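You operate a simulated robot arm through the tools that you are given. There is no shell and no other tool.

You run a simulated robot arm. Do the job below in one go: nothing can be reset, and whatever is moved stays where it is left.

## Task
Wind the puller's knob in, draw the rod, stand it in its holder, lift the puller off.
Fine: set it on the shelf over the joining jig. Set down upright: belt puller.
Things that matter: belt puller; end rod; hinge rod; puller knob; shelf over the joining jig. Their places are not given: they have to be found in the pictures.

Only the result counts: the job must be done as asked and must still hold three seconds after the hand-in. Knocking over, shifting, dropping, spilling or breaking anything else fails it.

## Robot
A 6-joint arm with a fingered hand, fixed in place. Base frame: the origin is at the foot of the arm, x ahead of it, y to its left, z up. Lengths are in mm, angles in degrees, forces in N, time in s.
With the tool pointing down near the work surface it reaches from about 340 to 820 mm from the base axis. Its first joint turns from -166.0 to 166.0 degrees. Payload 4 kg.
Tool frame: the origin (TCP) lies between the finger pads and is the grasp point; the fingertips stand 26 mm ahead of it; z points along the fingers, y is the line along which they close. Largest opening 132 mm; the body of the gripper starts 73 mm behind the TCP. The gripper is a hand of 5 fingers: y runs from the thumb to the fingers, the wrist lies at [0, 0, -239] in the tool frame, and closing takes about 1.5 s.
Orientation is that of the tool frame in the base frame, as a unit quaternion [w, x, y, z]. With the fingers straight down and closing along the base's y, the tool's x points along the base's -x, its y along +y and its z along -z.

## Interface
- The arm moves only by the tool step_arm. Its argument "commands" is a list that holds one entry, the list of rows, each a list of 6 numbers: the shift along the base's x, y, z in units of 30 mm (1.0 is 30 mm), then the turn, a rotation vector about the base's x, y, z in units of 8 degrees (1.0 is 8 degrees). In form: [[[x, y, z, ax, ay, az], ...]]. A call has 1 to 20 rows; each row shifts and turns the commanded pose from where the row before left it. "grip" is the gripper command, from -1 (shut) to 1 (fully open), values between in proportion, set as the call begins (left out, the last holds). A call with a number of a shift or a turn outside -1 to 1 is refused whole. Rows are played at 5 a second. More than 50 mm and 8.6 degrees between two rows, or a gripper value outside its range, and nothing of the call is played. Where a pose cannot be reached the arm comes as near as it can. A force on the tool above 80 N (or 10 N above the force at the start of the call, whichever is more), or a blocked arm, ends the call early, and 0.2 s more pass. Each finger travels about 45 mm/s and halts on what it meets, pressing with about 29 N; the grip force reading is that of the motor and also rises with nothing between the fingers. The clock runs only during rows and for 0.2 s after the last one: add rows that do not move to give the fingers time. The reply holds the time, the measured pose of the TCP, the force on the tool along the base axes, the opening and the grip force, in the units named above and with some noise, with the torque about the TCP (base axes, N m) and any sound that the robot's microphone picked up, and new pictures: "show" is both (left out), scene, wrist or none.
- Cameras (640 x 400 px; columns grow to the right, rows downward): "scene" is fixed at [220.8, -650.9, 1615.2]; the picture's right is [0.95, -0.31, 0.00], its down [-0.17, -0.50, -0.85] and it looks along [0.27, 0.80, -0.53] (base axes); focal length 368 px, centre (320, 200). "wrist" rides on the gripper at [85, 2, -97] in the tool frame; the picture's right is [-0.02, 1.00, 0.00], its down [-0.75, -0.02, -0.66] and it looks along [-0.66, -0.01, 0.75] (tool axes); focal length 270 px, centre (320, 200).
- move_fingers(finger1, finger2, finger3, finger4, thumb_bend): sets how far each is bent, from 0 (flat) to 1 (curled in); at 0.3 the hand is open as for a grip, at 0.7 the pads meet at the TCP. One left out holds its place. A second passes; each finger stops where it meets its share of the squeeze, and holds until it gets a number again. A gripper value or a shape takes the hand back. It gives what a move gives, with no picture; readings hold the bend of each and the force on the fingers (four entries, about 0 where the hand has none), thumb and palm.
- hand_shape(shape): the hand has 5 fingers and takes this shape, open, in about a second: jaw (thumb against the fingers, like two jaws); tri (thumb and two fingers); tip (a fingertip pinch); poke (one finger out to press); point (the index stretched); flat (the hand flat); cup (the hand cupped); fist (a fist). The gripper value then closes the fingers along that shape, each until it touches; the sizes above hold for jaw. It gives what a move gives, with no picture.
- locate(camera, pixels): for up to 12 pixels [column, row] of the newest picture of that camera ("zoom" is the newest enlarged one), the place [x, y, z] in the base frame of the surface seen there, good to about 2 mm. It takes no simulated time.
- zoom(camera, box): a new picture of the part [left, top, right, bottom] of that camera's present view, enlarged. It takes no simulated time.
- hand_in(): hands the job in; it is judged then, once.

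Open the gripper and draw the arm clear of the work before you hand the job in, unless the task says otherwise.

The tools are called after "Emit:" by a JSON object that holds its "fn" and its "kwargs". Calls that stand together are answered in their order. step_arm: Moves the arm, as the interface text tells. Its arguments: {"type":"object","properties":{"commands":{"type":"array","items":{"type":"array","items":{"type":"array","items":{"type":"number"}}}},"grip":{"type":"number"},"show":{"type":"string","enum":["both","scene","wrist","none"]}},"required":["commands"]} The other tools are called the same way: hand_shape (shape) gives the hand a shape; move_fingers (finger1, finger2, finger3, finger4, thumb_bend) moves the fingers one by one; locate (camera, pixels) gives the place of the surface under pixels of a picture; zoom (camera, box) takes an enlarged picture of a part of a camera's view; hand_in () hands the job in.

At the start:

```text
time_s: 0.0
position: [369.0, 87.4, 1330.3]
ee_rot: [0.0, 0.0, 1.0, 0.001]
force: [0.5, 0.6, 0.0]
wrist_torque: [0.04, -0.03, -0.02]
gripper_width: 131.4
grasp_force: 0.0
shape: jaw
bend: [0.3, 0.3, 0.3, 0.3, 0.3]
finger forces: [0.0, 0.0, 0.0, 0.0, 0.0, 0.0]
```

scene: 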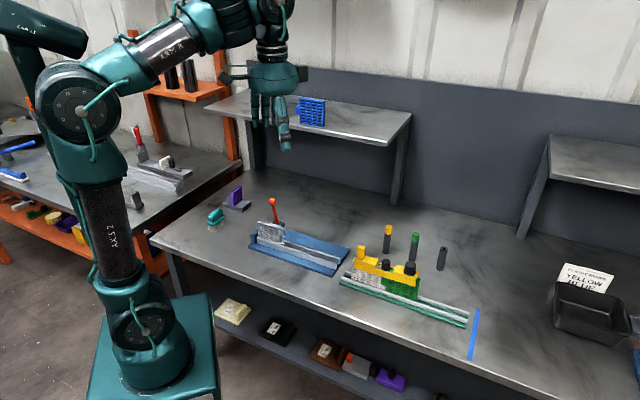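
wrist: 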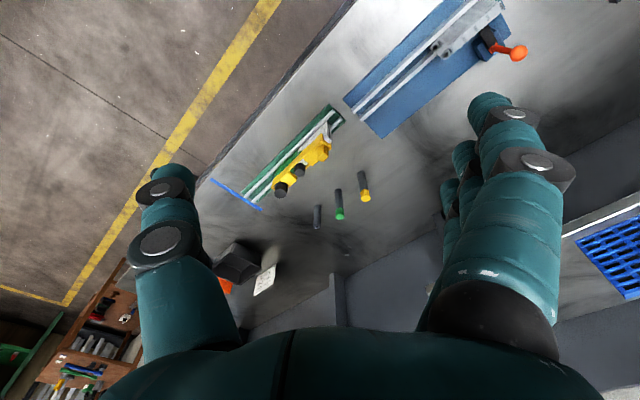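

The scene shows a yellow belt puller on a green/grey bed around (385,275), with rods standing at (388,238), (414,246), (442,258). I zoom in to study it before moving.

Emit:
{"fn": "zoom", "kwargs": {"camera": "scene", "box": [330, 210, 490, 335]}}

Emit:
{"fn": "zoom", "kwargs": {"camera": "scene", "box": [190, 80, 430, 290]}}

Emit:
{"fn": "zoom", "kwargs": {"camera": "wrist", "box": [200, 90, 400, 240]}}

```text
3.20 times, centred on (410, 272) of scene
```

zoom: 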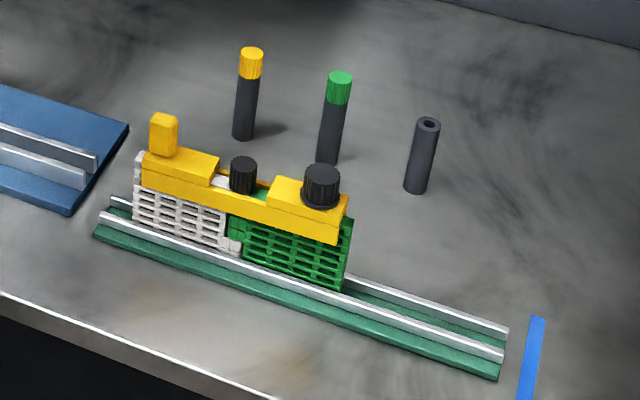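

```text
1.90 times, centred on (310, 185) of scene
```

zoom: 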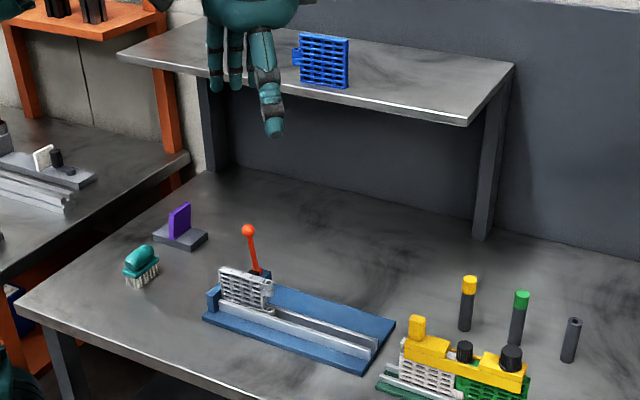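

```text
2.67 times, centred on (300, 165) of wrist
```

zoom: 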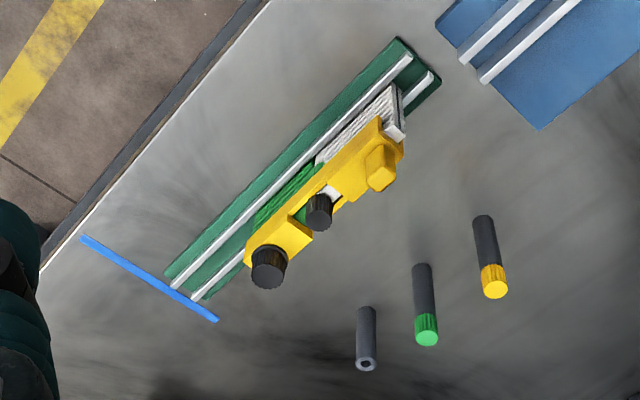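

I measure the main features: the puller, knobs, rods, holder tube, shelf and bed.

Emit:
{"fn": "zoom", "kwargs": {"camera": "scene", "box": [355, 240, 430, 300]}}

Emit:
{"fn": "locate", "kwargs": {"camera": "scene", "pixels": [[388, 226], [414, 236], [442, 249], [410, 264], [390, 262], [370, 247], [360, 248], [468, 318], [345, 275], [320, 140], [225, 105], [400, 118]]}}

Emit:
{"fn": "zoom", "kwargs": {"camera": "scene", "box": [0, 70, 250, 240]}}

Emit:
{"fn": "zoom", "kwargs": {"camera": "scene", "box": [480, 120, 640, 400]}}

```text
6.67 times, centred on (392, 270) of scene
```

zoom: 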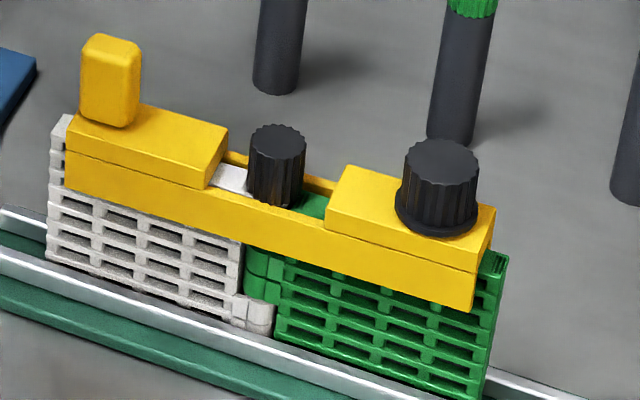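

```text
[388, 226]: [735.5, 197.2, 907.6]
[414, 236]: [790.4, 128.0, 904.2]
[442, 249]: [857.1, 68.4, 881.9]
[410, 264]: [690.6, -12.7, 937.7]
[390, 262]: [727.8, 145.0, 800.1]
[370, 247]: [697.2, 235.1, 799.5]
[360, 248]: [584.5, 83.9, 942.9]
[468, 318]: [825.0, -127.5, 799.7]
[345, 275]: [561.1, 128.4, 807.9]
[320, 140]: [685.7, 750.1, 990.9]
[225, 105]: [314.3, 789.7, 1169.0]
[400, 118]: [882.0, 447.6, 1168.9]
```

```text
2.35 times, centred on (125, 155) of scene
```

zoom: 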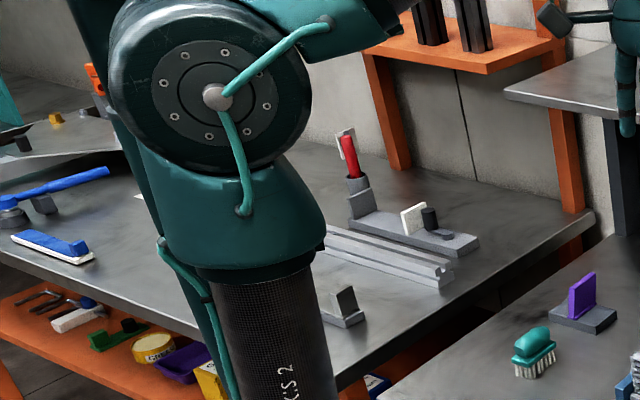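

```text
1.43 times, centred on (560, 260) of scene
```

zoom: 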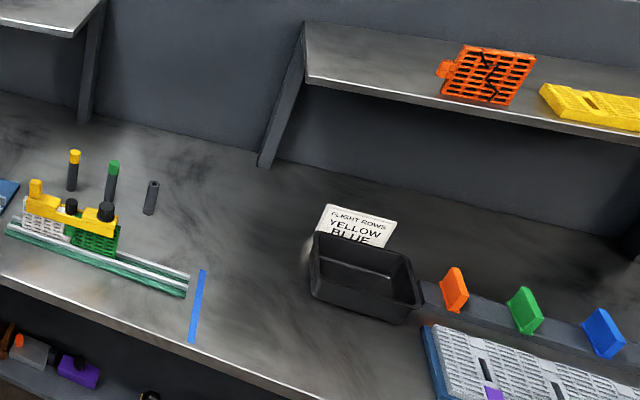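

The table lies at z≈800, the shelf at 1169, and the empty tube's top at (857,68,882). I move the hand down over the puller to inspect it with the wrist camera.

Emit:
{"fn": "step_arm", "kwargs": {"commands": [[[0.578, -0.2, -0.926, 0, 0, 0], [0.578, -0.2, -0.926, 0, 0, 0], [0.578, -0.2, -0.926, 0, 0, 0], [0.578, -0.2, -0.926, 0, 0, 0], [0.578, -0.2, -0.926, 0, 0, 0], [0.578, -0.2, -0.926, 0, 0, 0], [0.578, -0.2, -0.926, 0, 0, 0], [0.578, -0.2, -0.926, 0, 0, 0]]]}}

```text
time_s: 1.8
position: [509.2, 40.3, 1108.7]
ee_rot: [0.001, 0.0, 1.0, 0.0]
force: [-0.3, 0.2, 0.1]
wrist_torque: [0.01, 0.0, 0.03]
gripper_width: 131.9
grasp_force: 0.1
shape: jaw
bend: [0.3, 0.3, 0.3, 0.3, 0.3]
finger forces: [0.1, 0.1, 0.0, 0.0, 0.1, 0.0]
```

scene: 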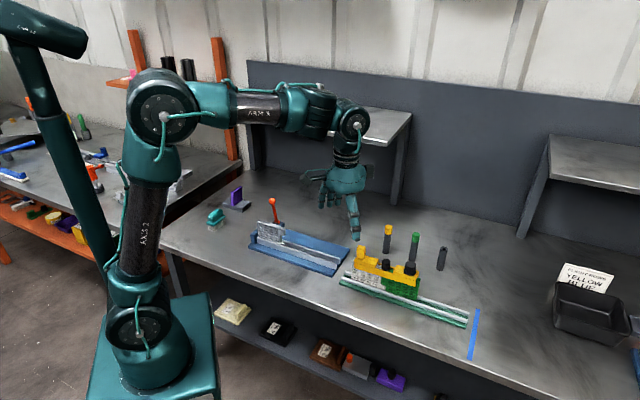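
wrist: 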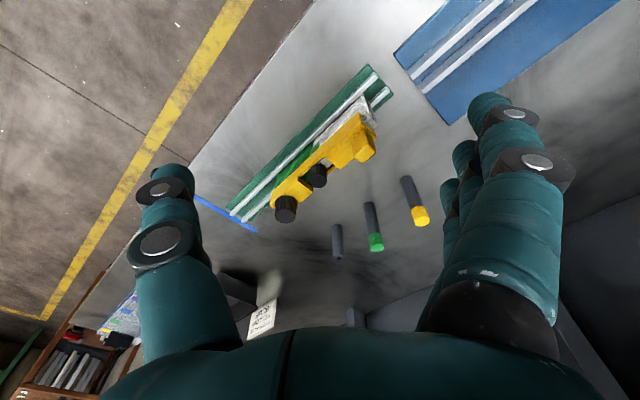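

The puller is at wrist pixels (320,165). I zoom into it and locate points on the top faces.

Emit:
{"fn": "zoom", "kwargs": {"camera": "wrist", "box": [215, 55, 445, 270]}}

Emit:
{"fn": "locate", "kwargs": {"camera": "wrist", "pixels": [[286, 211], [286, 203], [317, 180], [362, 152], [378, 246], [422, 221], [338, 254], [300, 187], [345, 158]]}}

```text
1.86 times, centred on (330, 162) of wrist
```

zoom: 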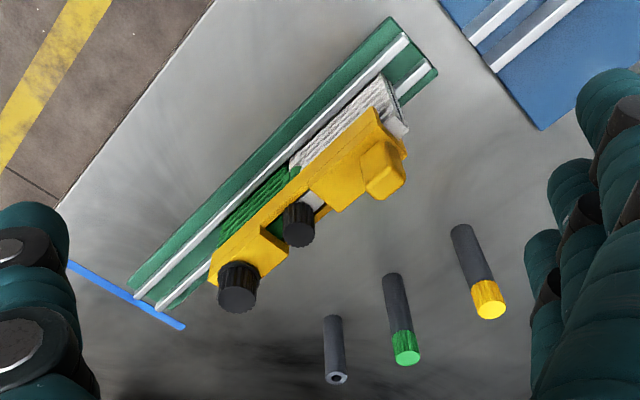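

```text
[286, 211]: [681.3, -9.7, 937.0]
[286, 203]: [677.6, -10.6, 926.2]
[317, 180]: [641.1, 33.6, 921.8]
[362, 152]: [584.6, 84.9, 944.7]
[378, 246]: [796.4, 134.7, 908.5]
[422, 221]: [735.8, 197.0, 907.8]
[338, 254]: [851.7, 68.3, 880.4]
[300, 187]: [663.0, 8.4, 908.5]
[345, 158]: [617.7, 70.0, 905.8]
```

I zoom closer on the puller and on the three standing rods/tubes to tell them apart.

Emit:
{"fn": "zoom", "kwargs": {"camera": "wrist", "box": [270, 110, 390, 225]}}

Emit:
{"fn": "zoom", "kwargs": {"camera": "wrist", "box": [320, 165, 440, 270]}}

Emit:
{"fn": "zoom", "kwargs": {"camera": "scene", "box": [335, 240, 430, 310]}}

Emit:
{"fn": "zoom", "kwargs": {"camera": "scene", "box": [230, 85, 430, 220]}}

```text
3.48 times, centred on (330, 168) of wrist
```

zoom: 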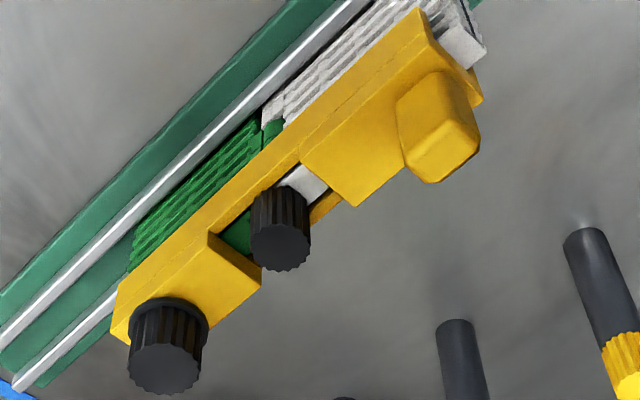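

```text
3.81 times, centred on (380, 218) of wrist
```

zoom: 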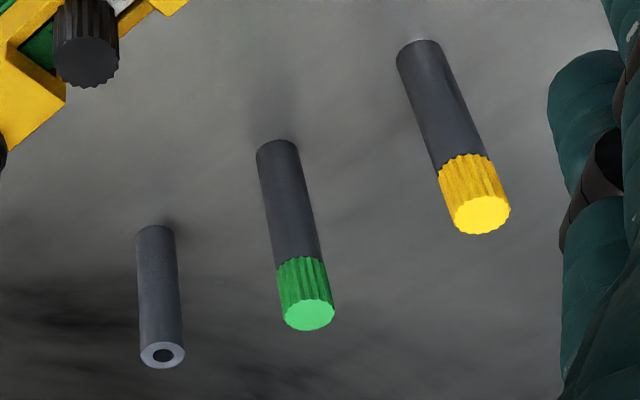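

```text
5.71 times, centred on (382, 275) of scene
```

zoom: 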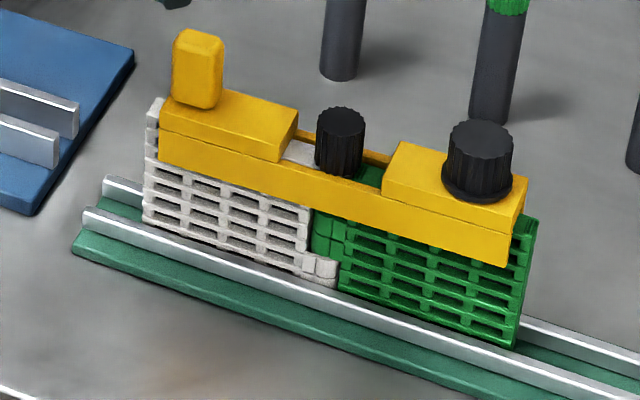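

```text
2.96 times, centred on (330, 152) of scene
```

zoom: 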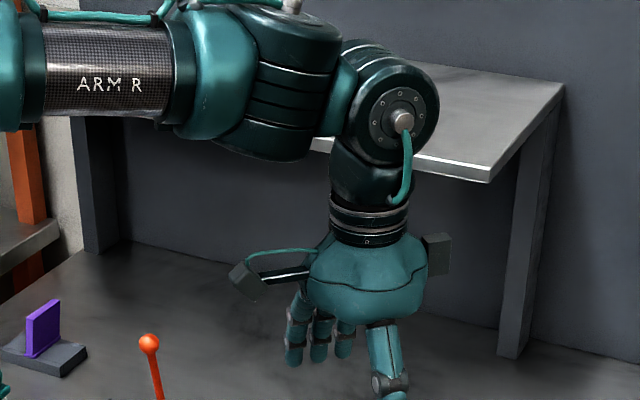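

The middle black fluted head at (641,34) is the hinge rod, and the larger one at (685,-11) is the knob. I zoom tight to get the centres of each precisely.

Emit:
{"fn": "zoom", "kwargs": {"camera": "scene", "box": [375, 250, 425, 281]}}

```text
12.80 times, centred on (400, 266) of scene
```

zoom: 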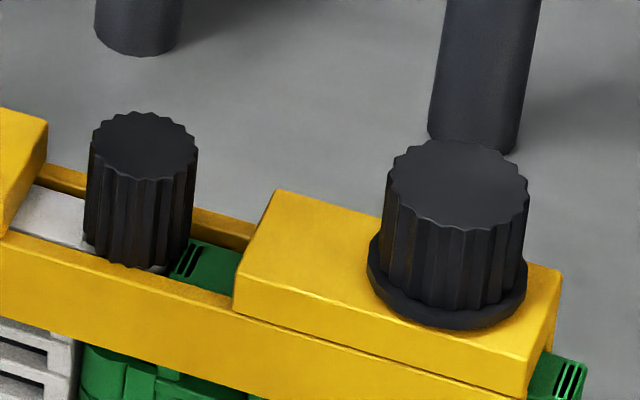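

Emit:
{"fn": "locate", "kwargs": {"camera": "zoom", "pixels": [[392, 185], [526, 185], [458, 147], [458, 222], [458, 185], [145, 145], [95, 147], [194, 147], [145, 116], [145, 174], [300, 255], [550, 280]]}}

Emit:
{"fn": "locate", "kwargs": {"camera": "zoom", "pixels": [[380, 300], [270, 305], [525, 380], [285, 195], [30, 215], [210, 260], [200, 230], [100, 280], [240, 330], [572, 375], [445, 325]]}}

```text
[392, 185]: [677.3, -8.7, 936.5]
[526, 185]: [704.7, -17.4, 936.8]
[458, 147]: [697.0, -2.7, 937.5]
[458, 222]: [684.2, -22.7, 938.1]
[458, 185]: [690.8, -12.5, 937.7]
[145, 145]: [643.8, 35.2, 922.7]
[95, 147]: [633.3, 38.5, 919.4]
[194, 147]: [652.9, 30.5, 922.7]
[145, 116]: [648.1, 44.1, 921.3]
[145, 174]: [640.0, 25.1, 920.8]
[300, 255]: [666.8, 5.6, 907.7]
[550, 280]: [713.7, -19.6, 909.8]
```

```text
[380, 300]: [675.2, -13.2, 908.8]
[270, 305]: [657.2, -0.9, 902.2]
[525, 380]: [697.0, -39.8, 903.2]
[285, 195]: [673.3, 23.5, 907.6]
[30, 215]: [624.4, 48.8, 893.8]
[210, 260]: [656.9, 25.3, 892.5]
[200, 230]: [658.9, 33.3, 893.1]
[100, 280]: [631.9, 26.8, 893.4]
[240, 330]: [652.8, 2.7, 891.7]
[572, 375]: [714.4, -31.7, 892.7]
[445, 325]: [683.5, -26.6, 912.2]
```

Knob top centre is ≈(690.7,-12.7,937.5), ⌀28; rod head centre ≈(643.5,35,922.5), ⌀20. I try the tip pinch shape in free space to see its geometry.

Emit:
{"fn": "hand_shape", "kwargs": {"shape": "tip"}}

Emit:
{"fn": "step_arm", "kwargs": {"commands": [[[0, 0, 0, 0, 0, 0], [0, 0, 0, 0, 0, 0], [0, 0, 0, 0, 0, 0], [0, 0, 0, 0, 0, 0]]]}}

Emit:
{"fn": "zoom", "kwargs": {"camera": "scene", "box": [290, 150, 400, 250]}}

```text
time_s: 2.7
position: [510.6, 40.7, 1109.5]
ee_rot: [-0.001, 0.0, 1.0, 0.0]
force: [-1.0, 0.0, -0.1]
wrist_torque: [0.0, -0.01, 0.01]
gripper_width: 131.9
grasp_force: 0.0
shape: tip
bend: [0.0, 0.3, 0.3, 0.0, 0.3]
finger forces: [0.0, 0.1, 0.1, 0.0, 0.0, 0.1]
```

```text
time_s: 3.7
position: [511.1, 41.2, 1109.7]
ee_rot: [0.0, 0.0, 1.0, 0.0]
force: [-0.1, -0.4, 0.4]
wrist_torque: [0.0, -0.02, -0.02]
gripper_width: 131.9
grasp_force: 0.0
shape: tip
bend: [0.0, 0.3, 0.3, 0.0, 0.3]
finger forces: [0.2, 0.0, 0.0, 0.1, 0.0, 0.1]
```

scene: 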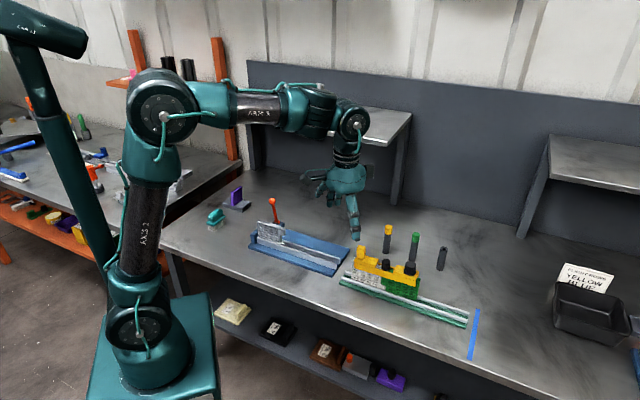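
wrist: 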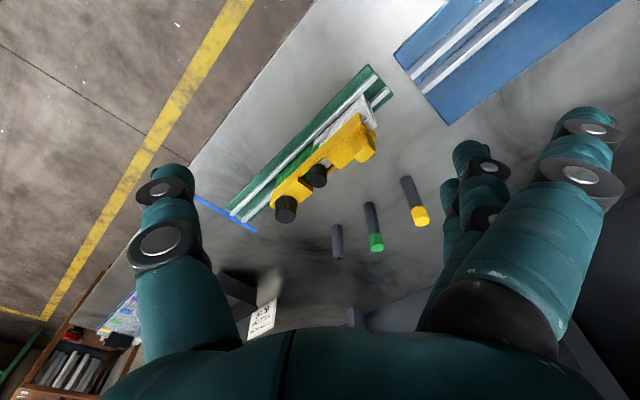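

```text
4.00 times, centred on (345, 200) of scene
```

zoom: 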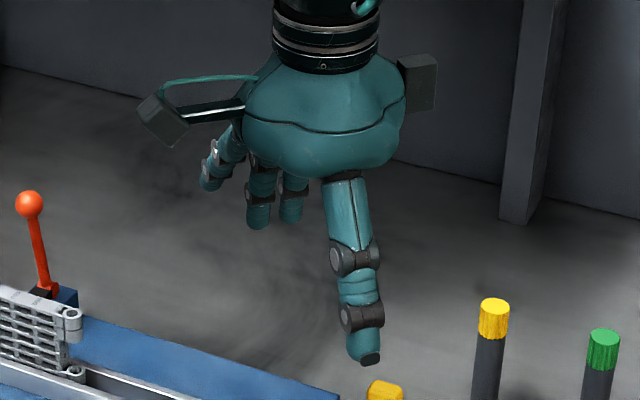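

I close the tip shape part-way (~30 mm) in free air to see where the fingertips end up.

Emit:
{"fn": "step_arm", "kwargs": {"commands": [[[0, 0, 0, 0, 0, 0], [0, 0, 0, 0, 0, 0], [0, 0, 0, 0, 0, 0], [0, 0, 0, 0, 0, 0], [0, 0, 0, 0, 0, 0], [0, 0, 0, 0, 0, 0], [0, 0, 0, 0, 0, 0], [0, 0, 0, 0, 0, 0]]], "grip": -0.55}}

Emit:
{"fn": "zoom", "kwargs": {"camera": "scene", "box": [290, 150, 400, 250]}}

Emit:
{"fn": "zoom", "kwargs": {"camera": "wrist", "box": [160, 80, 640, 400]}}

```text
time_s: 5.5
position: [509.8, 41.1, 1109.8]
ee_rot: [-0.001, 0.0, 1.0, -0.001]
force: [-0.2, 1.0, -0.1]
wrist_torque: [-0.02, 0.02, 0.01]
gripper_width: 30.5
grasp_force: 0.0
shape: tip
bend: [0.0, 0.73, 0.73, 0.0, 0.7]
finger forces: [0.1, 0.1, 0.0, 0.0, 0.0, 0.1]
```

scene: 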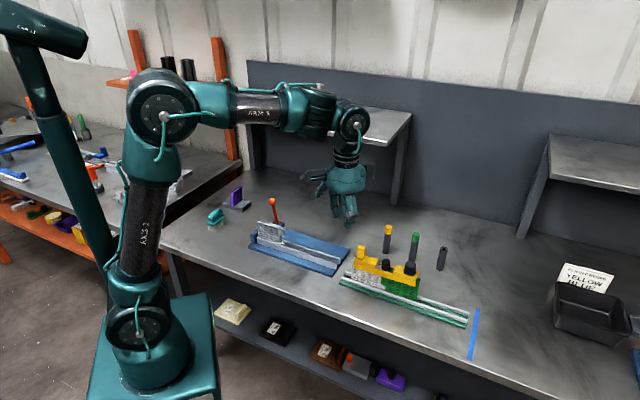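
wrist: 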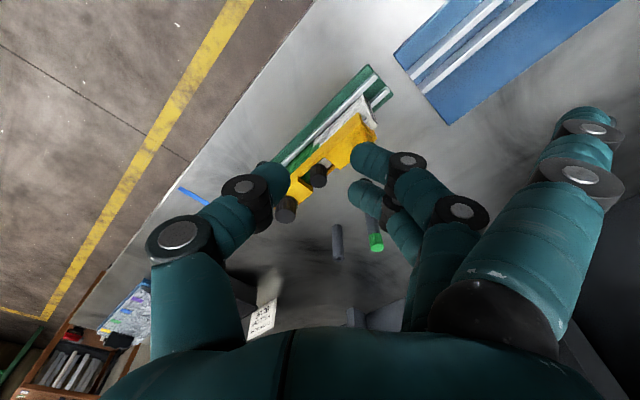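

```text
4.00 times, centred on (345, 200) of scene
```

zoom: 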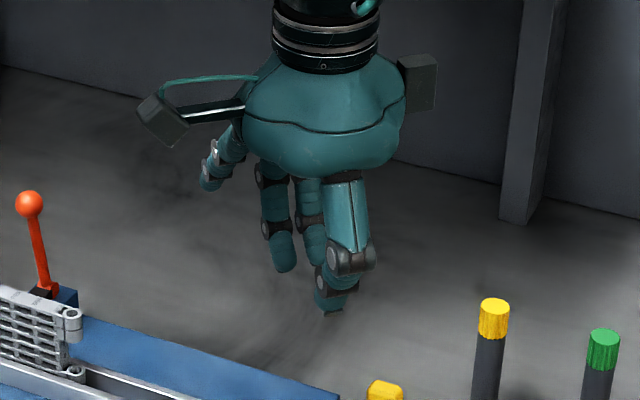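

```text
1.25 times, centred on (400, 240) of wrist
```

zoom: 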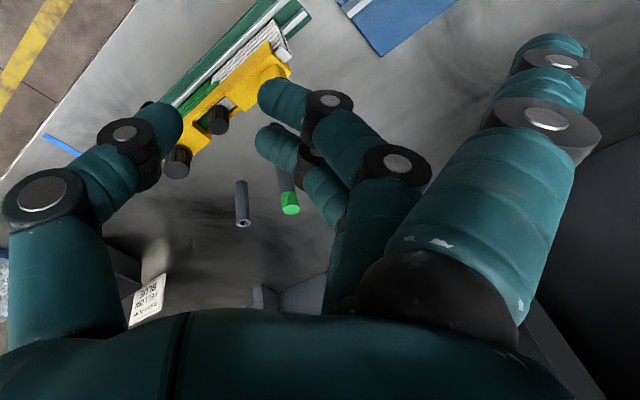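

I locate the fingertip surfaces in the wrist picture to learn the pinch geometry relative to the TCP at (510,41,1110).

Emit:
{"fn": "locate", "kwargs": {"camera": "wrist", "pixels": [[280, 168], [286, 185], [262, 170], [360, 152], [366, 165], [355, 165], [358, 190], [365, 203], [352, 195], [245, 190], [405, 165], [585, 115]]}}

Emit:
{"fn": "locate", "kwargs": {"camera": "scene", "pixels": [[372, 227], [372, 223], [361, 216], [368, 204], [342, 190]]}}

Emit:
{"fn": "zoom", "kwargs": {"camera": "scene", "box": [320, 175, 370, 235]}}

```text
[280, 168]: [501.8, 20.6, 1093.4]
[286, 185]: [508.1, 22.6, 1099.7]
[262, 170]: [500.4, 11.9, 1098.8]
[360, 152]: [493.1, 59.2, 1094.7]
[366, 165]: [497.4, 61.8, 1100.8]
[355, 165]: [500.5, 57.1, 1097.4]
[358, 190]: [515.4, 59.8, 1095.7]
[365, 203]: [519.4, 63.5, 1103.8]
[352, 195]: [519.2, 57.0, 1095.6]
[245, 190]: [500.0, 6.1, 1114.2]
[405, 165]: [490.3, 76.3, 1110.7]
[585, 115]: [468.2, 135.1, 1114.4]
```

```text
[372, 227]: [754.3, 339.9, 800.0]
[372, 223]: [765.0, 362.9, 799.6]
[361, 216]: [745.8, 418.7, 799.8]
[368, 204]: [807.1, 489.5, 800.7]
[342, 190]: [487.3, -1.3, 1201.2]
```

```text
6.67 times, centred on (345, 205) of scene
```

zoom: 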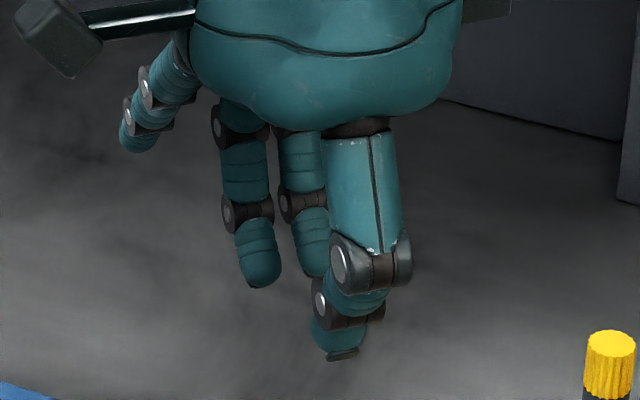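

I locate the fingertip bottoms in this zoom.

Emit:
{"fn": "locate", "kwargs": {"camera": "zoom", "pixels": [[262, 275], [262, 284], [315, 265], [342, 352], [335, 335], [140, 145], [350, 348], [330, 358]]}}

```text
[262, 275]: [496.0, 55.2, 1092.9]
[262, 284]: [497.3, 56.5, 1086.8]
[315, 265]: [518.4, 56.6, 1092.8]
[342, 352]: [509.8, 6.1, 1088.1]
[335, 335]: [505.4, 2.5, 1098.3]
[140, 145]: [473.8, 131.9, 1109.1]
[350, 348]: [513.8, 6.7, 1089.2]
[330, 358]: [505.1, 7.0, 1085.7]
```

Pinch geometry: fingertips end ~24 mm below the TCP, two fingers at ±13 mm opposing the thumb. I go above the knob with ~50 mm opening and yaw +56°, staying well above the puller.

Emit:
{"fn": "step_arm", "kwargs": {"commands": [[[0.86, -0.256, -0.476, 0, 0, 1], [0.86, -0.256, -0.476, 0, 0, 1], [0.86, -0.256, -0.476, 0, 0, 1], [0.86, -0.256, -0.476, 0, 0, 1], [0.86, -0.256, -0.476, 0, 0, 1], [0.86, -0.256, -0.476, 0, 0, 1], [0.86, -0.256, -0.476, 0, 0, 1], [0, 0, 0, 0, 0, 0]]], "grip": -0.2}}

Emit:
{"fn": "zoom", "kwargs": {"camera": "scene", "box": [350, 190, 450, 290]}}

```text
time_s: 7.3
position: [688.5, -14.0, 1006.6]
ee_rot: [0.0, -0.47, 0.883, -0.001]
force: [1.2, 0.7, 0.4]
wrist_torque: [0.01, -0.03, 0.02]
gripper_width: 52.2
grasp_force: 0.1
shape: tip
bend: [0.0, 0.73, 0.73, 0.0, 0.7]
finger forces: [0.1, 0.1, 0.1, 0.0, 0.0, 0.1]
```

scene: 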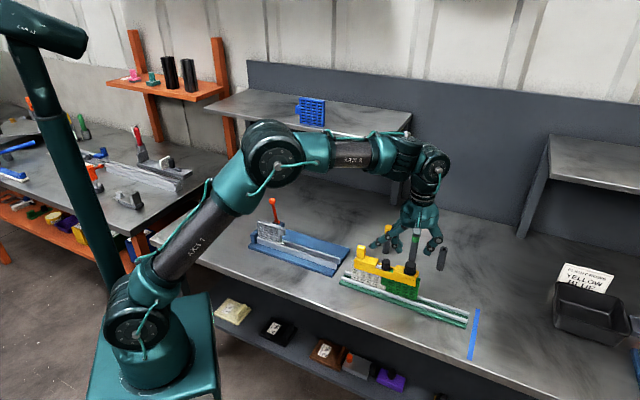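
wrist: 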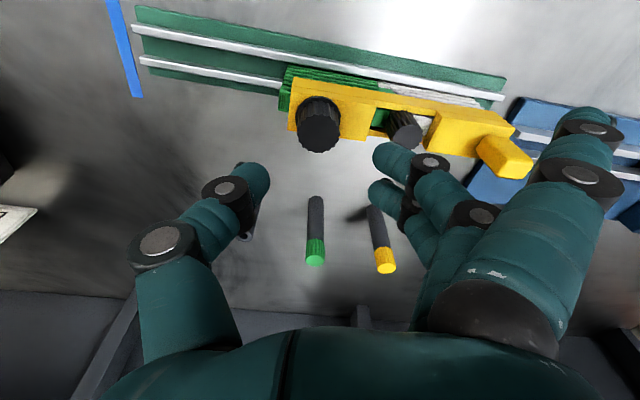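

```text
4.00 times, centred on (400, 240) of scene
```

zoom: 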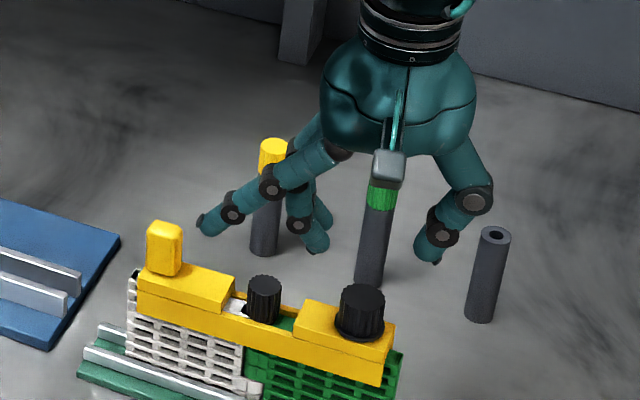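

The knob is seen at wrist pixel (318,138), between the fingers. I verify its centre from this view, then descend.

Emit:
{"fn": "locate", "kwargs": {"camera": "wrist", "pixels": [[317, 135], [300, 135], [334, 135], [317, 122], [317, 150], [404, 130], [392, 130], [418, 130], [500, 165]]}}

Emit:
{"fn": "zoom", "kwargs": {"camera": "wrist", "box": [270, 70, 450, 180]}}

```text
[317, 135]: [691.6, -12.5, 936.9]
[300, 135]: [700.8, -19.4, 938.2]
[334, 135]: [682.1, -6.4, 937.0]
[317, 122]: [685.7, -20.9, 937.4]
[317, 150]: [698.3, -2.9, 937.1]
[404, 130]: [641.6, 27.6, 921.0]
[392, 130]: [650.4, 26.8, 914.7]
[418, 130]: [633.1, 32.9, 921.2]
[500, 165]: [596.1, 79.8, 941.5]
```

```text
3.56 times, centred on (360, 125) of wrist
```

zoom: 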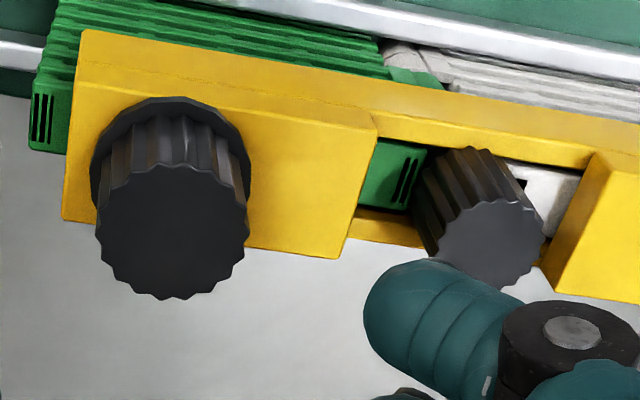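

Knob centre confirmed at (691.5,-12.7). I centre and descend to z≈940 with the fingers half open.

Emit:
{"fn": "step_arm", "kwargs": {"commands": [[[0.09, 0.04, 0, 0, 0, 0], [0, 0, -0.75, 0, 0, 0], [0, 0, -0.75, 0, 0, 0], [0, 0, -0.7, 0, 0, 0], [0, 0, 0, 0, 0, 0]]]}}

Emit:
{"fn": "zoom", "kwargs": {"camera": "wrist", "box": [200, 60, 460, 260]}}

Emit:
{"fn": "zoom", "kwargs": {"camera": "scene", "box": [350, 210, 450, 290]}}

```text
time_s: 8.5
position: [688.4, -11.4, 941.4]
ee_rot: [0.0, -0.47, 0.883, 0.0]
force: [0.0, -0.6, -0.5]
wrist_torque: [-0.01, -0.02, 0.01]
gripper_width: 52.1
grasp_force: 0.0
shape: tip
bend: [0.0, 0.73, 0.73, 0.0, 0.7]
finger forces: [0.1, 0.1, 0.0, 0.0, 0.0, 0.0]
```

scene: 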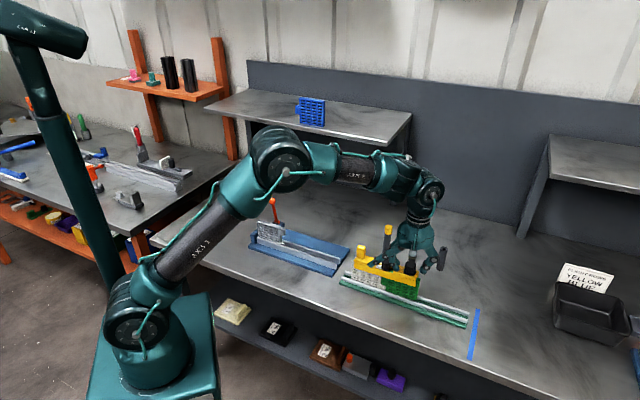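
wrist: 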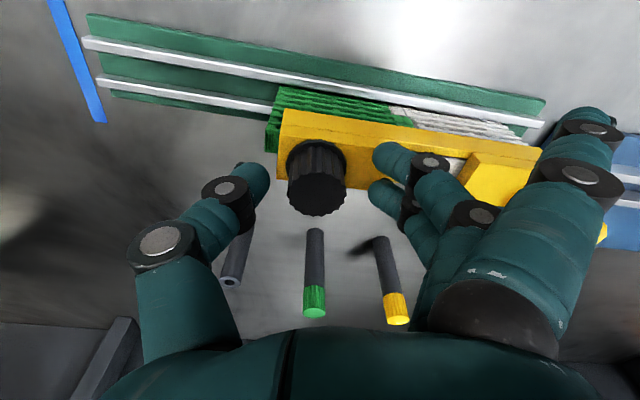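

```text
2.00 times, centred on (330, 160) of wrist
```

zoom: 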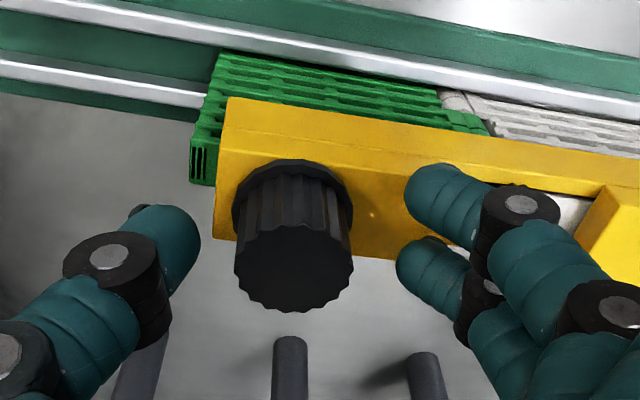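

```text
5.00 times, centred on (400, 250) of scene
```

zoom: 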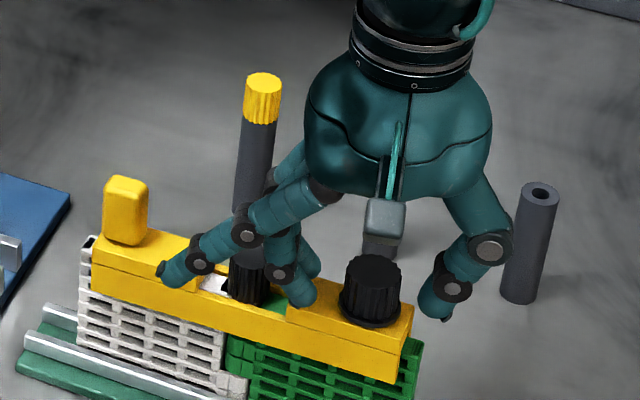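

The knob sits centred between thumb and fingers. I nudge slightly and close the pinch on it.

Emit:
{"fn": "step_arm", "kwargs": {"commands": [[[0.04, -0.04, 0, 0, 0, 0], [0, 0, 0, 0, 0, 0], [0, 0, 0, 0, 0, 0], [0, 0, 0, 0, 0, 0], [0, 0, 0, 0, 0, 0]]], "grip": -1}}

Emit:
{"fn": "zoom", "kwargs": {"camera": "wrist", "box": [200, 60, 460, 260]}}

Emit:
{"fn": "zoom", "kwargs": {"camera": "scene", "box": [350, 230, 430, 290]}}

```text
time_s: 9.7
position: [689.5, -12.5, 941.7]
ee_rot: [-0.001, -0.469, 0.883, -0.001]
force: [-0.3, 0.4, 0.8]
wrist_torque: [0.0, 0.04, 0.02]
gripper_width: 19.9
grasp_force: 28.9
shape: tip
bend: [0.25, 0.72, 0.72, 0.25, 0.7]
finger forces: [0.0, 12.8, 13.3, 0.0, 25.6, 0.0]
```

scene: 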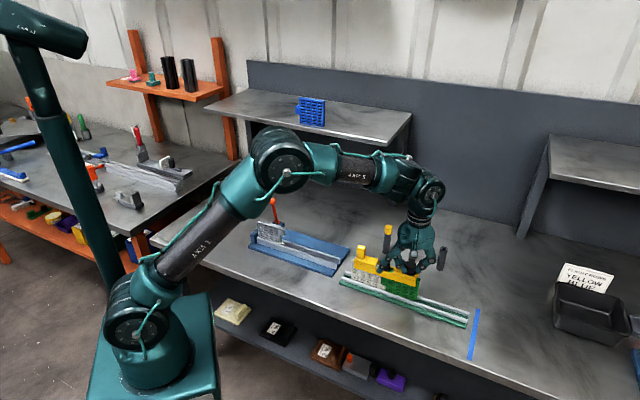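
wrist: 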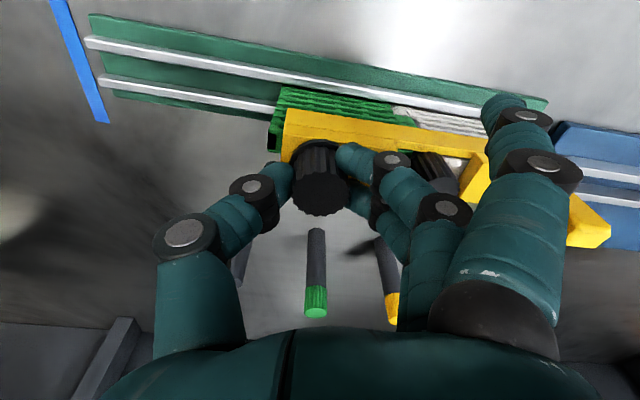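

```text
2.00 times, centred on (330, 160) of wrist
```

zoom: 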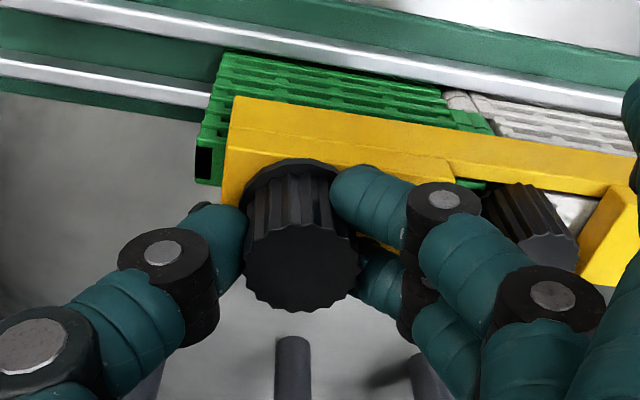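

```text
6.67 times, centred on (390, 260) of scene
```

zoom: 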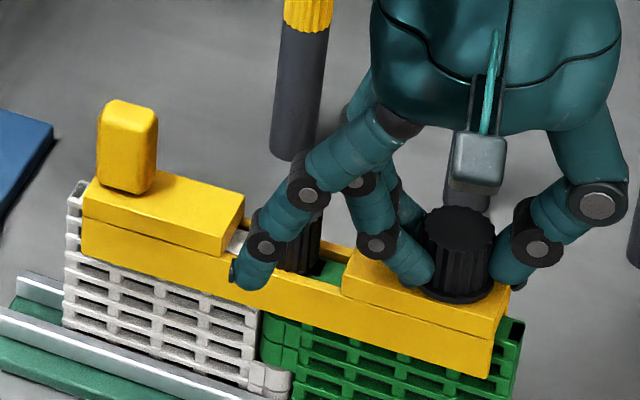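

The knob is gripped (12.8/13.3 N vs 25.6 N), but the outer fingers came in to bend 0.25; I check how near finger tips at zoom (245,280) are to the rod head.

Emit:
{"fn": "locate", "kwargs": {"camera": "zoom", "pixels": [[245, 285], [240, 270], [265, 270], [420, 275], [520, 285], [460, 220], [300, 240], [300, 265]]}}

```text
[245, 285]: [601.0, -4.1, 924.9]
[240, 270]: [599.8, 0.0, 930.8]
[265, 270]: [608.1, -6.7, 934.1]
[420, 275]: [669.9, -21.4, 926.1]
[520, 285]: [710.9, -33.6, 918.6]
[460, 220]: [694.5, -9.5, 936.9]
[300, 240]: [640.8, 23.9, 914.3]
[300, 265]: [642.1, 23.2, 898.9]
```

Finger 1's tip (~z 923) would sweep into the rod head, so I straighten the two outer fingers only and let the others hold.

Emit:
{"fn": "move_fingers", "kwargs": {"finger1": 0, "finger4": 0}}

Emit:
{"fn": "zoom", "kwargs": {"camera": "scene", "box": [350, 230, 430, 290]}}

```text
time_s: 10.7
position: [689.4, -12.4, 941.8]
ee_rot: [-0.001, -0.47, 0.883, 0.0]
force: [-0.8, 0.3, -0.5]
wrist_torque: [0.01, 0.03, 0.0]
gripper_width: 115.2
grasp_force: 26.5
shape: fingers
bend: [0.0, 0.72, 0.72, 0.0, 0.7]
finger forces: [0.0, 13.1, 13.3, 0.0, 25.5, 0.0]
```

```text
6.67 times, centred on (390, 260) of scene
```

zoom: 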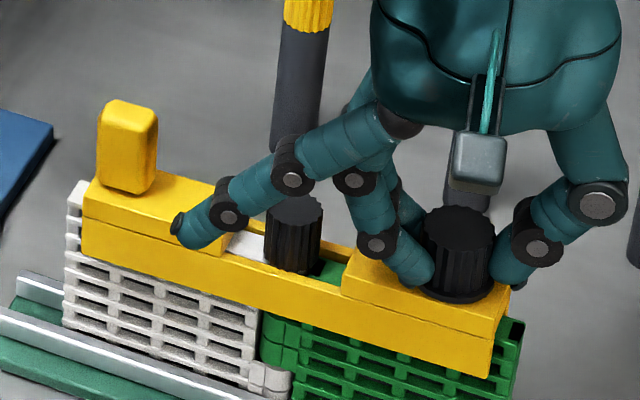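

I check the straightened finger's tip against the post (zoom (190,240) versus (128,150)).

Emit:
{"fn": "locate", "kwargs": {"camera": "zoom", "pixels": [[190, 243], [178, 222], [200, 245], [128, 115], [150, 150], [150, 190], [110, 180], [240, 200], [83, 225]]}}

```text
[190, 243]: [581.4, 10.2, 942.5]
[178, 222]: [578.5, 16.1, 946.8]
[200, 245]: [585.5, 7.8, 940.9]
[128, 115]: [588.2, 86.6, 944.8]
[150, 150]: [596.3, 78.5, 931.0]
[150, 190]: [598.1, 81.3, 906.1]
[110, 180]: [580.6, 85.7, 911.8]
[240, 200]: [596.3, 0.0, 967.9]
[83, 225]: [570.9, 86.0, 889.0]
```

The finger tip sweeps at radius ~115 mm at z>940, clear of the post (≥129 mm) and the rod head. I turn clockwise 40° first and watch torque and movement.

Emit:
{"fn": "step_arm", "kwargs": {"commands": [[[0, 0, 0, 0, 0, -0.5], [0, 0, 0, 0, 0, -0.5], [0, 0, 0, 0, 0, -1], [0, 0, 0, 0, 0, -1], [0, 0, 0, 0, 0, -1], [0, 0, 0, 0, 0, -1]]]}}

Emit:
{"fn": "zoom", "kwargs": {"camera": "scene", "box": [350, 230, 430, 290]}}

Emit:
{"fn": "zoom", "kwargs": {"camera": "wrist", "box": [200, 60, 460, 260]}}

```text
time_s: 12.1
position: [690.3, -13.6, 940.6]
ee_rot: [0.0, -0.138, 0.99, 0.0]
force: [0.0, 0.9, 0.2]
wrist_torque: [-0.02, 0.0, 0.05]
gripper_width: 114.9
grasp_force: 27.0
shape: fingers
bend: [0.0, 0.72, 0.72, 0.0, 0.7]
finger forces: [0.1, 13.5, 13.6, 0.1, 25.6, 0.0]
```

scene: 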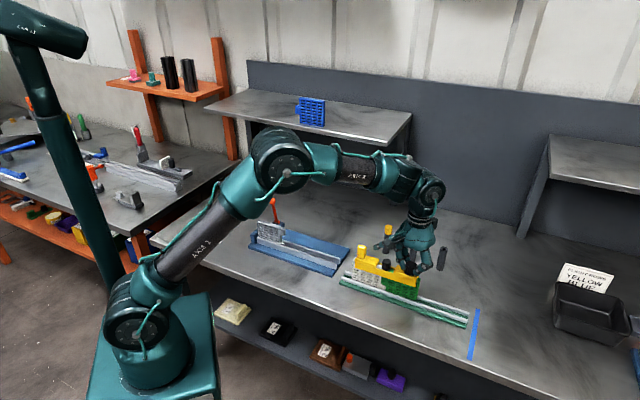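
wrist: 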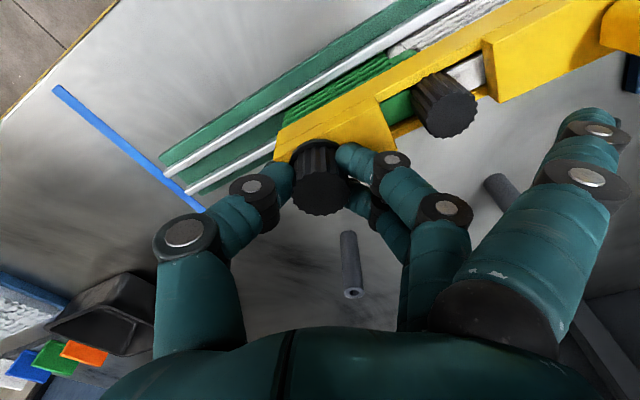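

```text
6.67 times, centred on (390, 260) of scene
```

zoom: 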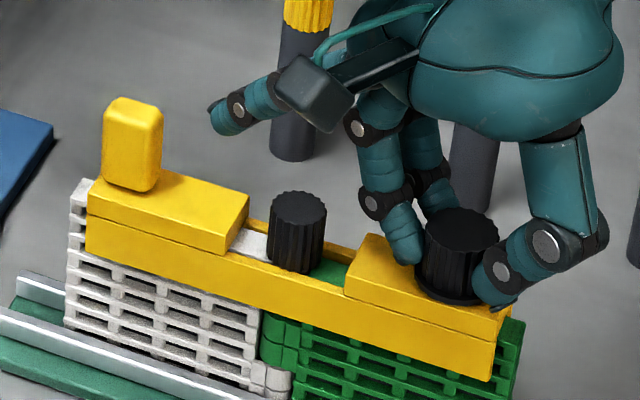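

```text
2.00 times, centred on (330, 160) of wrist
```

zoom: 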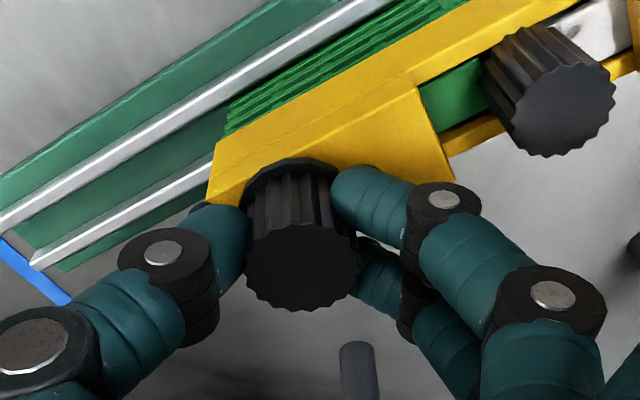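

The knob turns with the hand and the torque is small; nothing is hit. I continue clockwise another 80°.

Emit:
{"fn": "step_arm", "kwargs": {"commands": [[[0, 0, 0, 0, 0, -1], [0, 0, 0, 0, 0, -1], [0, 0, 0, 0, 0, -1], [0, 0, 0, 0, 0, -1], [0, 0, 0, 0, 0, -1], [0, 0, 0, 0, 0, -1], [0, 0, 0, 0, 0, -1], [0, 0, 0, 0, 0, -1], [0, 0, 0, 0, 0, -1], [0, 0, 0, 0, 0, -1]]]}}

Emit:
{"fn": "zoom", "kwargs": {"camera": "scene", "box": [350, 230, 430, 290]}}

Emit:
{"fn": "zoom", "kwargs": {"camera": "wrist", "box": [200, 60, 460, 260]}}

```text
time_s: 14.3
position: [690.1, -13.7, 941.6]
ee_rot: [0.0, 0.53, 0.848, -0.001]
force: [1.0, 0.1, 0.1]
wrist_torque: [-0.09, -0.07, 0.03]
gripper_width: 115.1
grasp_force: 26.8
shape: fingers
bend: [0.0, 0.72, 0.72, 0.0, 0.7]
finger forces: [0.0, 13.2, 14.4, 0.1, 26.1, 0.0]
```

scene: 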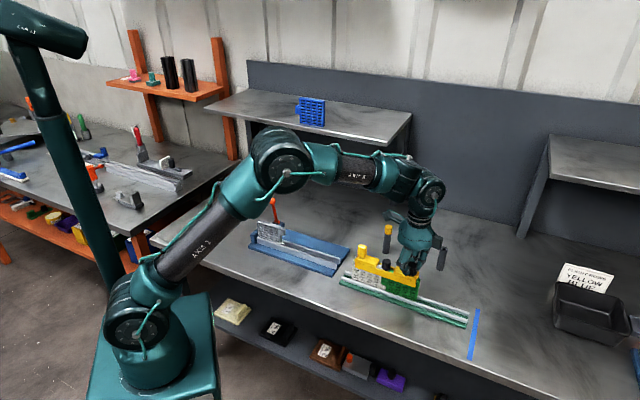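
wrist: 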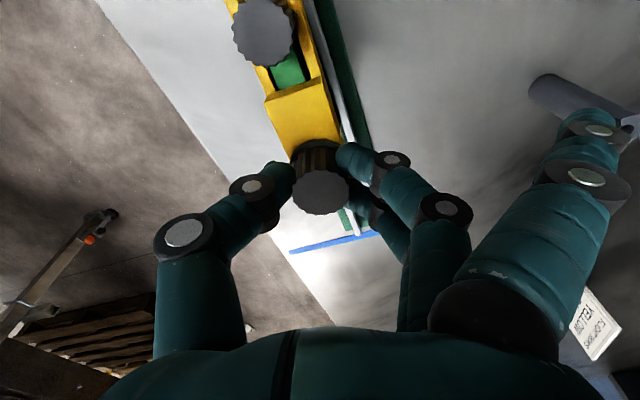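

```text
6.67 times, centred on (390, 260) of scene
```

zoom: 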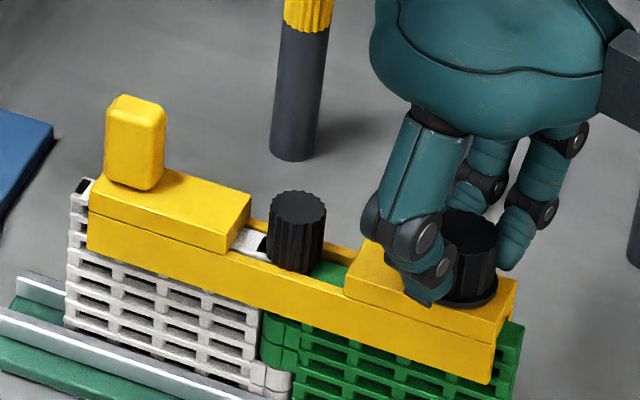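

```text
2.00 times, centred on (330, 160) of wrist
```

zoom: 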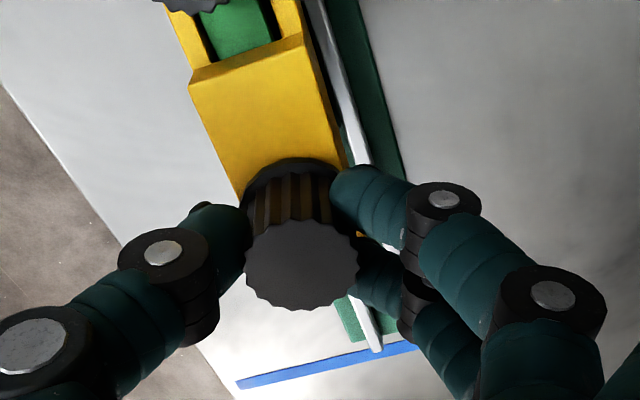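

After 120° of clockwise turn the torque is still low. I measure the block edges and knob height to see the effect.

Emit:
{"fn": "zoom", "kwargs": {"camera": "scene", "box": [375, 250, 425, 281]}}

Emit:
{"fn": "zoom", "kwargs": {"camera": "scene", "box": [345, 240, 395, 271]}}

```text
12.80 times, centred on (400, 266) of scene
```

zoom: 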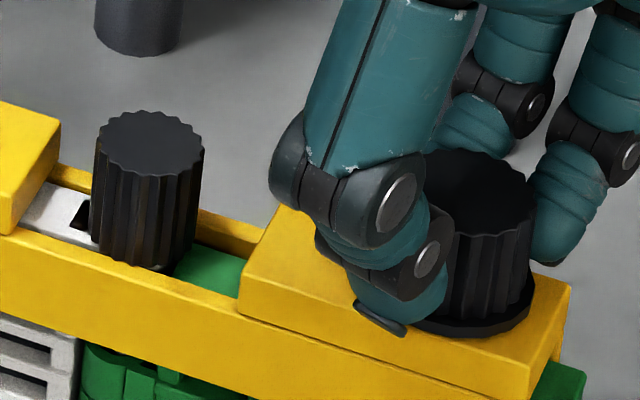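

```text
12.80 times, centred on (370, 256) of scene
```

zoom: 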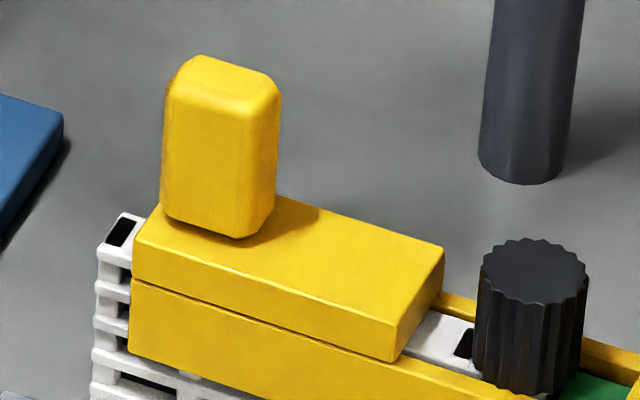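

Clockwise draws the left block toward the right one, so it is the winding-in direction. I continue clockwise another 56° in the same grip.

Emit:
{"fn": "step_arm", "kwargs": {"commands": [[[0, 0, 0, 0, 0, -1], [0, 0, 0, 0, 0, -1], [0, 0, 0, 0, 0, -1], [0, 0, 0, 0, 0, -1], [0, 0, 0, 0, 0, -1], [0, 0, 0, 0, 0, -1], [0, 0, 0, 0, 0, -1]]]}}

Emit:
{"fn": "zoom", "kwargs": {"camera": "scene", "box": [350, 230, 430, 290]}}

```text
time_s: 15.9
position: [690.1, -12.8, 941.3]
ee_rot: [0.0, 0.866, 0.499, 0.0]
force: [0.6, -0.6, 6.7]
wrist_torque: [-0.13, -0.23, 0.05]
gripper_width: 115.4
grasp_force: 30.2
shape: fingers
bend: [0.0, 0.72, 0.73, 0.0, 0.7]
finger forces: [0.1, 15.6, 15.8, 0.0, 29.0, 0.0]
```

scene: 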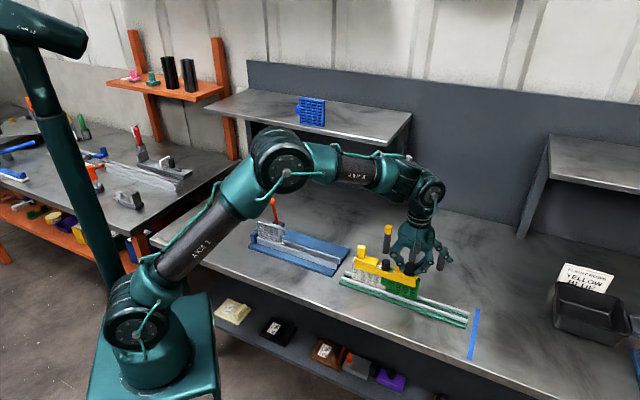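
wrist: 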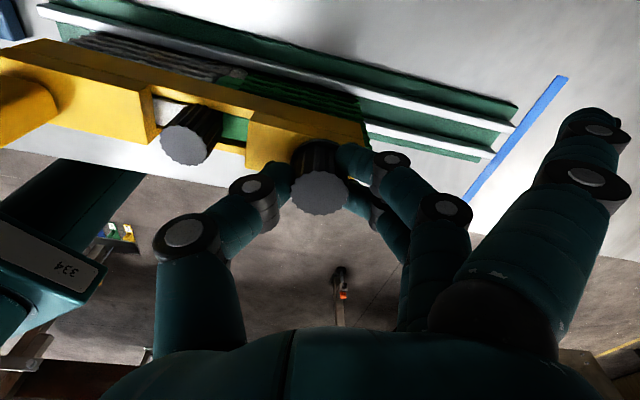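

```text
6.67 times, centred on (390, 260) of scene
```

zoom: 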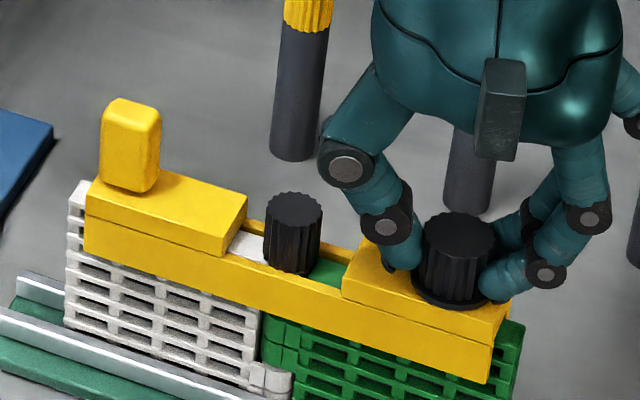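

Torque and upward force are rising slightly (6.7 N). I measure the gap between the blocks and the knob height now.

Emit:
{"fn": "zoom", "kwargs": {"camera": "scene", "box": [375, 250, 425, 281]}}

Emit:
{"fn": "locate", "kwargs": {"camera": "zoom", "pixels": [[45, 125], [280, 210], [458, 185], [145, 145], [15, 200], [260, 280]]}}

Emit:
{"fn": "zoom", "kwargs": {"camera": "wrist", "box": [200, 60, 460, 260]}}

```text
12.80 times, centred on (400, 266) of scene
```

zoom: 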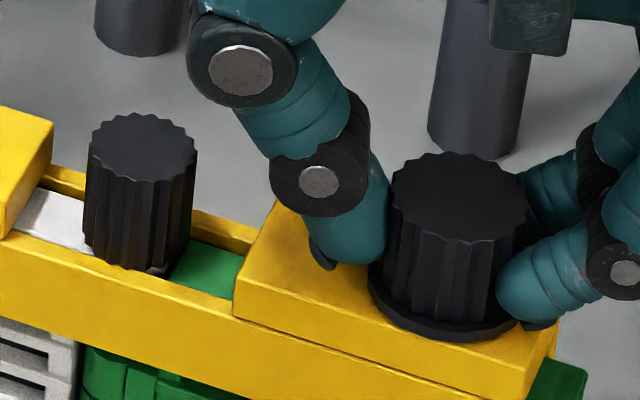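

```text
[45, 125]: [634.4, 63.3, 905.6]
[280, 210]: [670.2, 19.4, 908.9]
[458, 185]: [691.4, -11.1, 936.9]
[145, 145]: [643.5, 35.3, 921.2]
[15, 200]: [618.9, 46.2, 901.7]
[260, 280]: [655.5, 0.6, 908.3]
```

```text
2.00 times, centred on (330, 160) of wrist
```

zoom: 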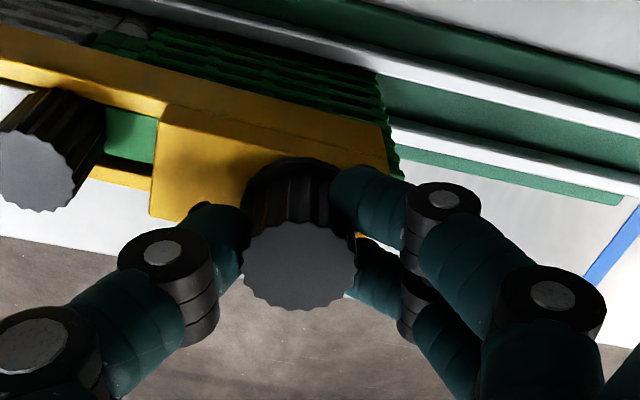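

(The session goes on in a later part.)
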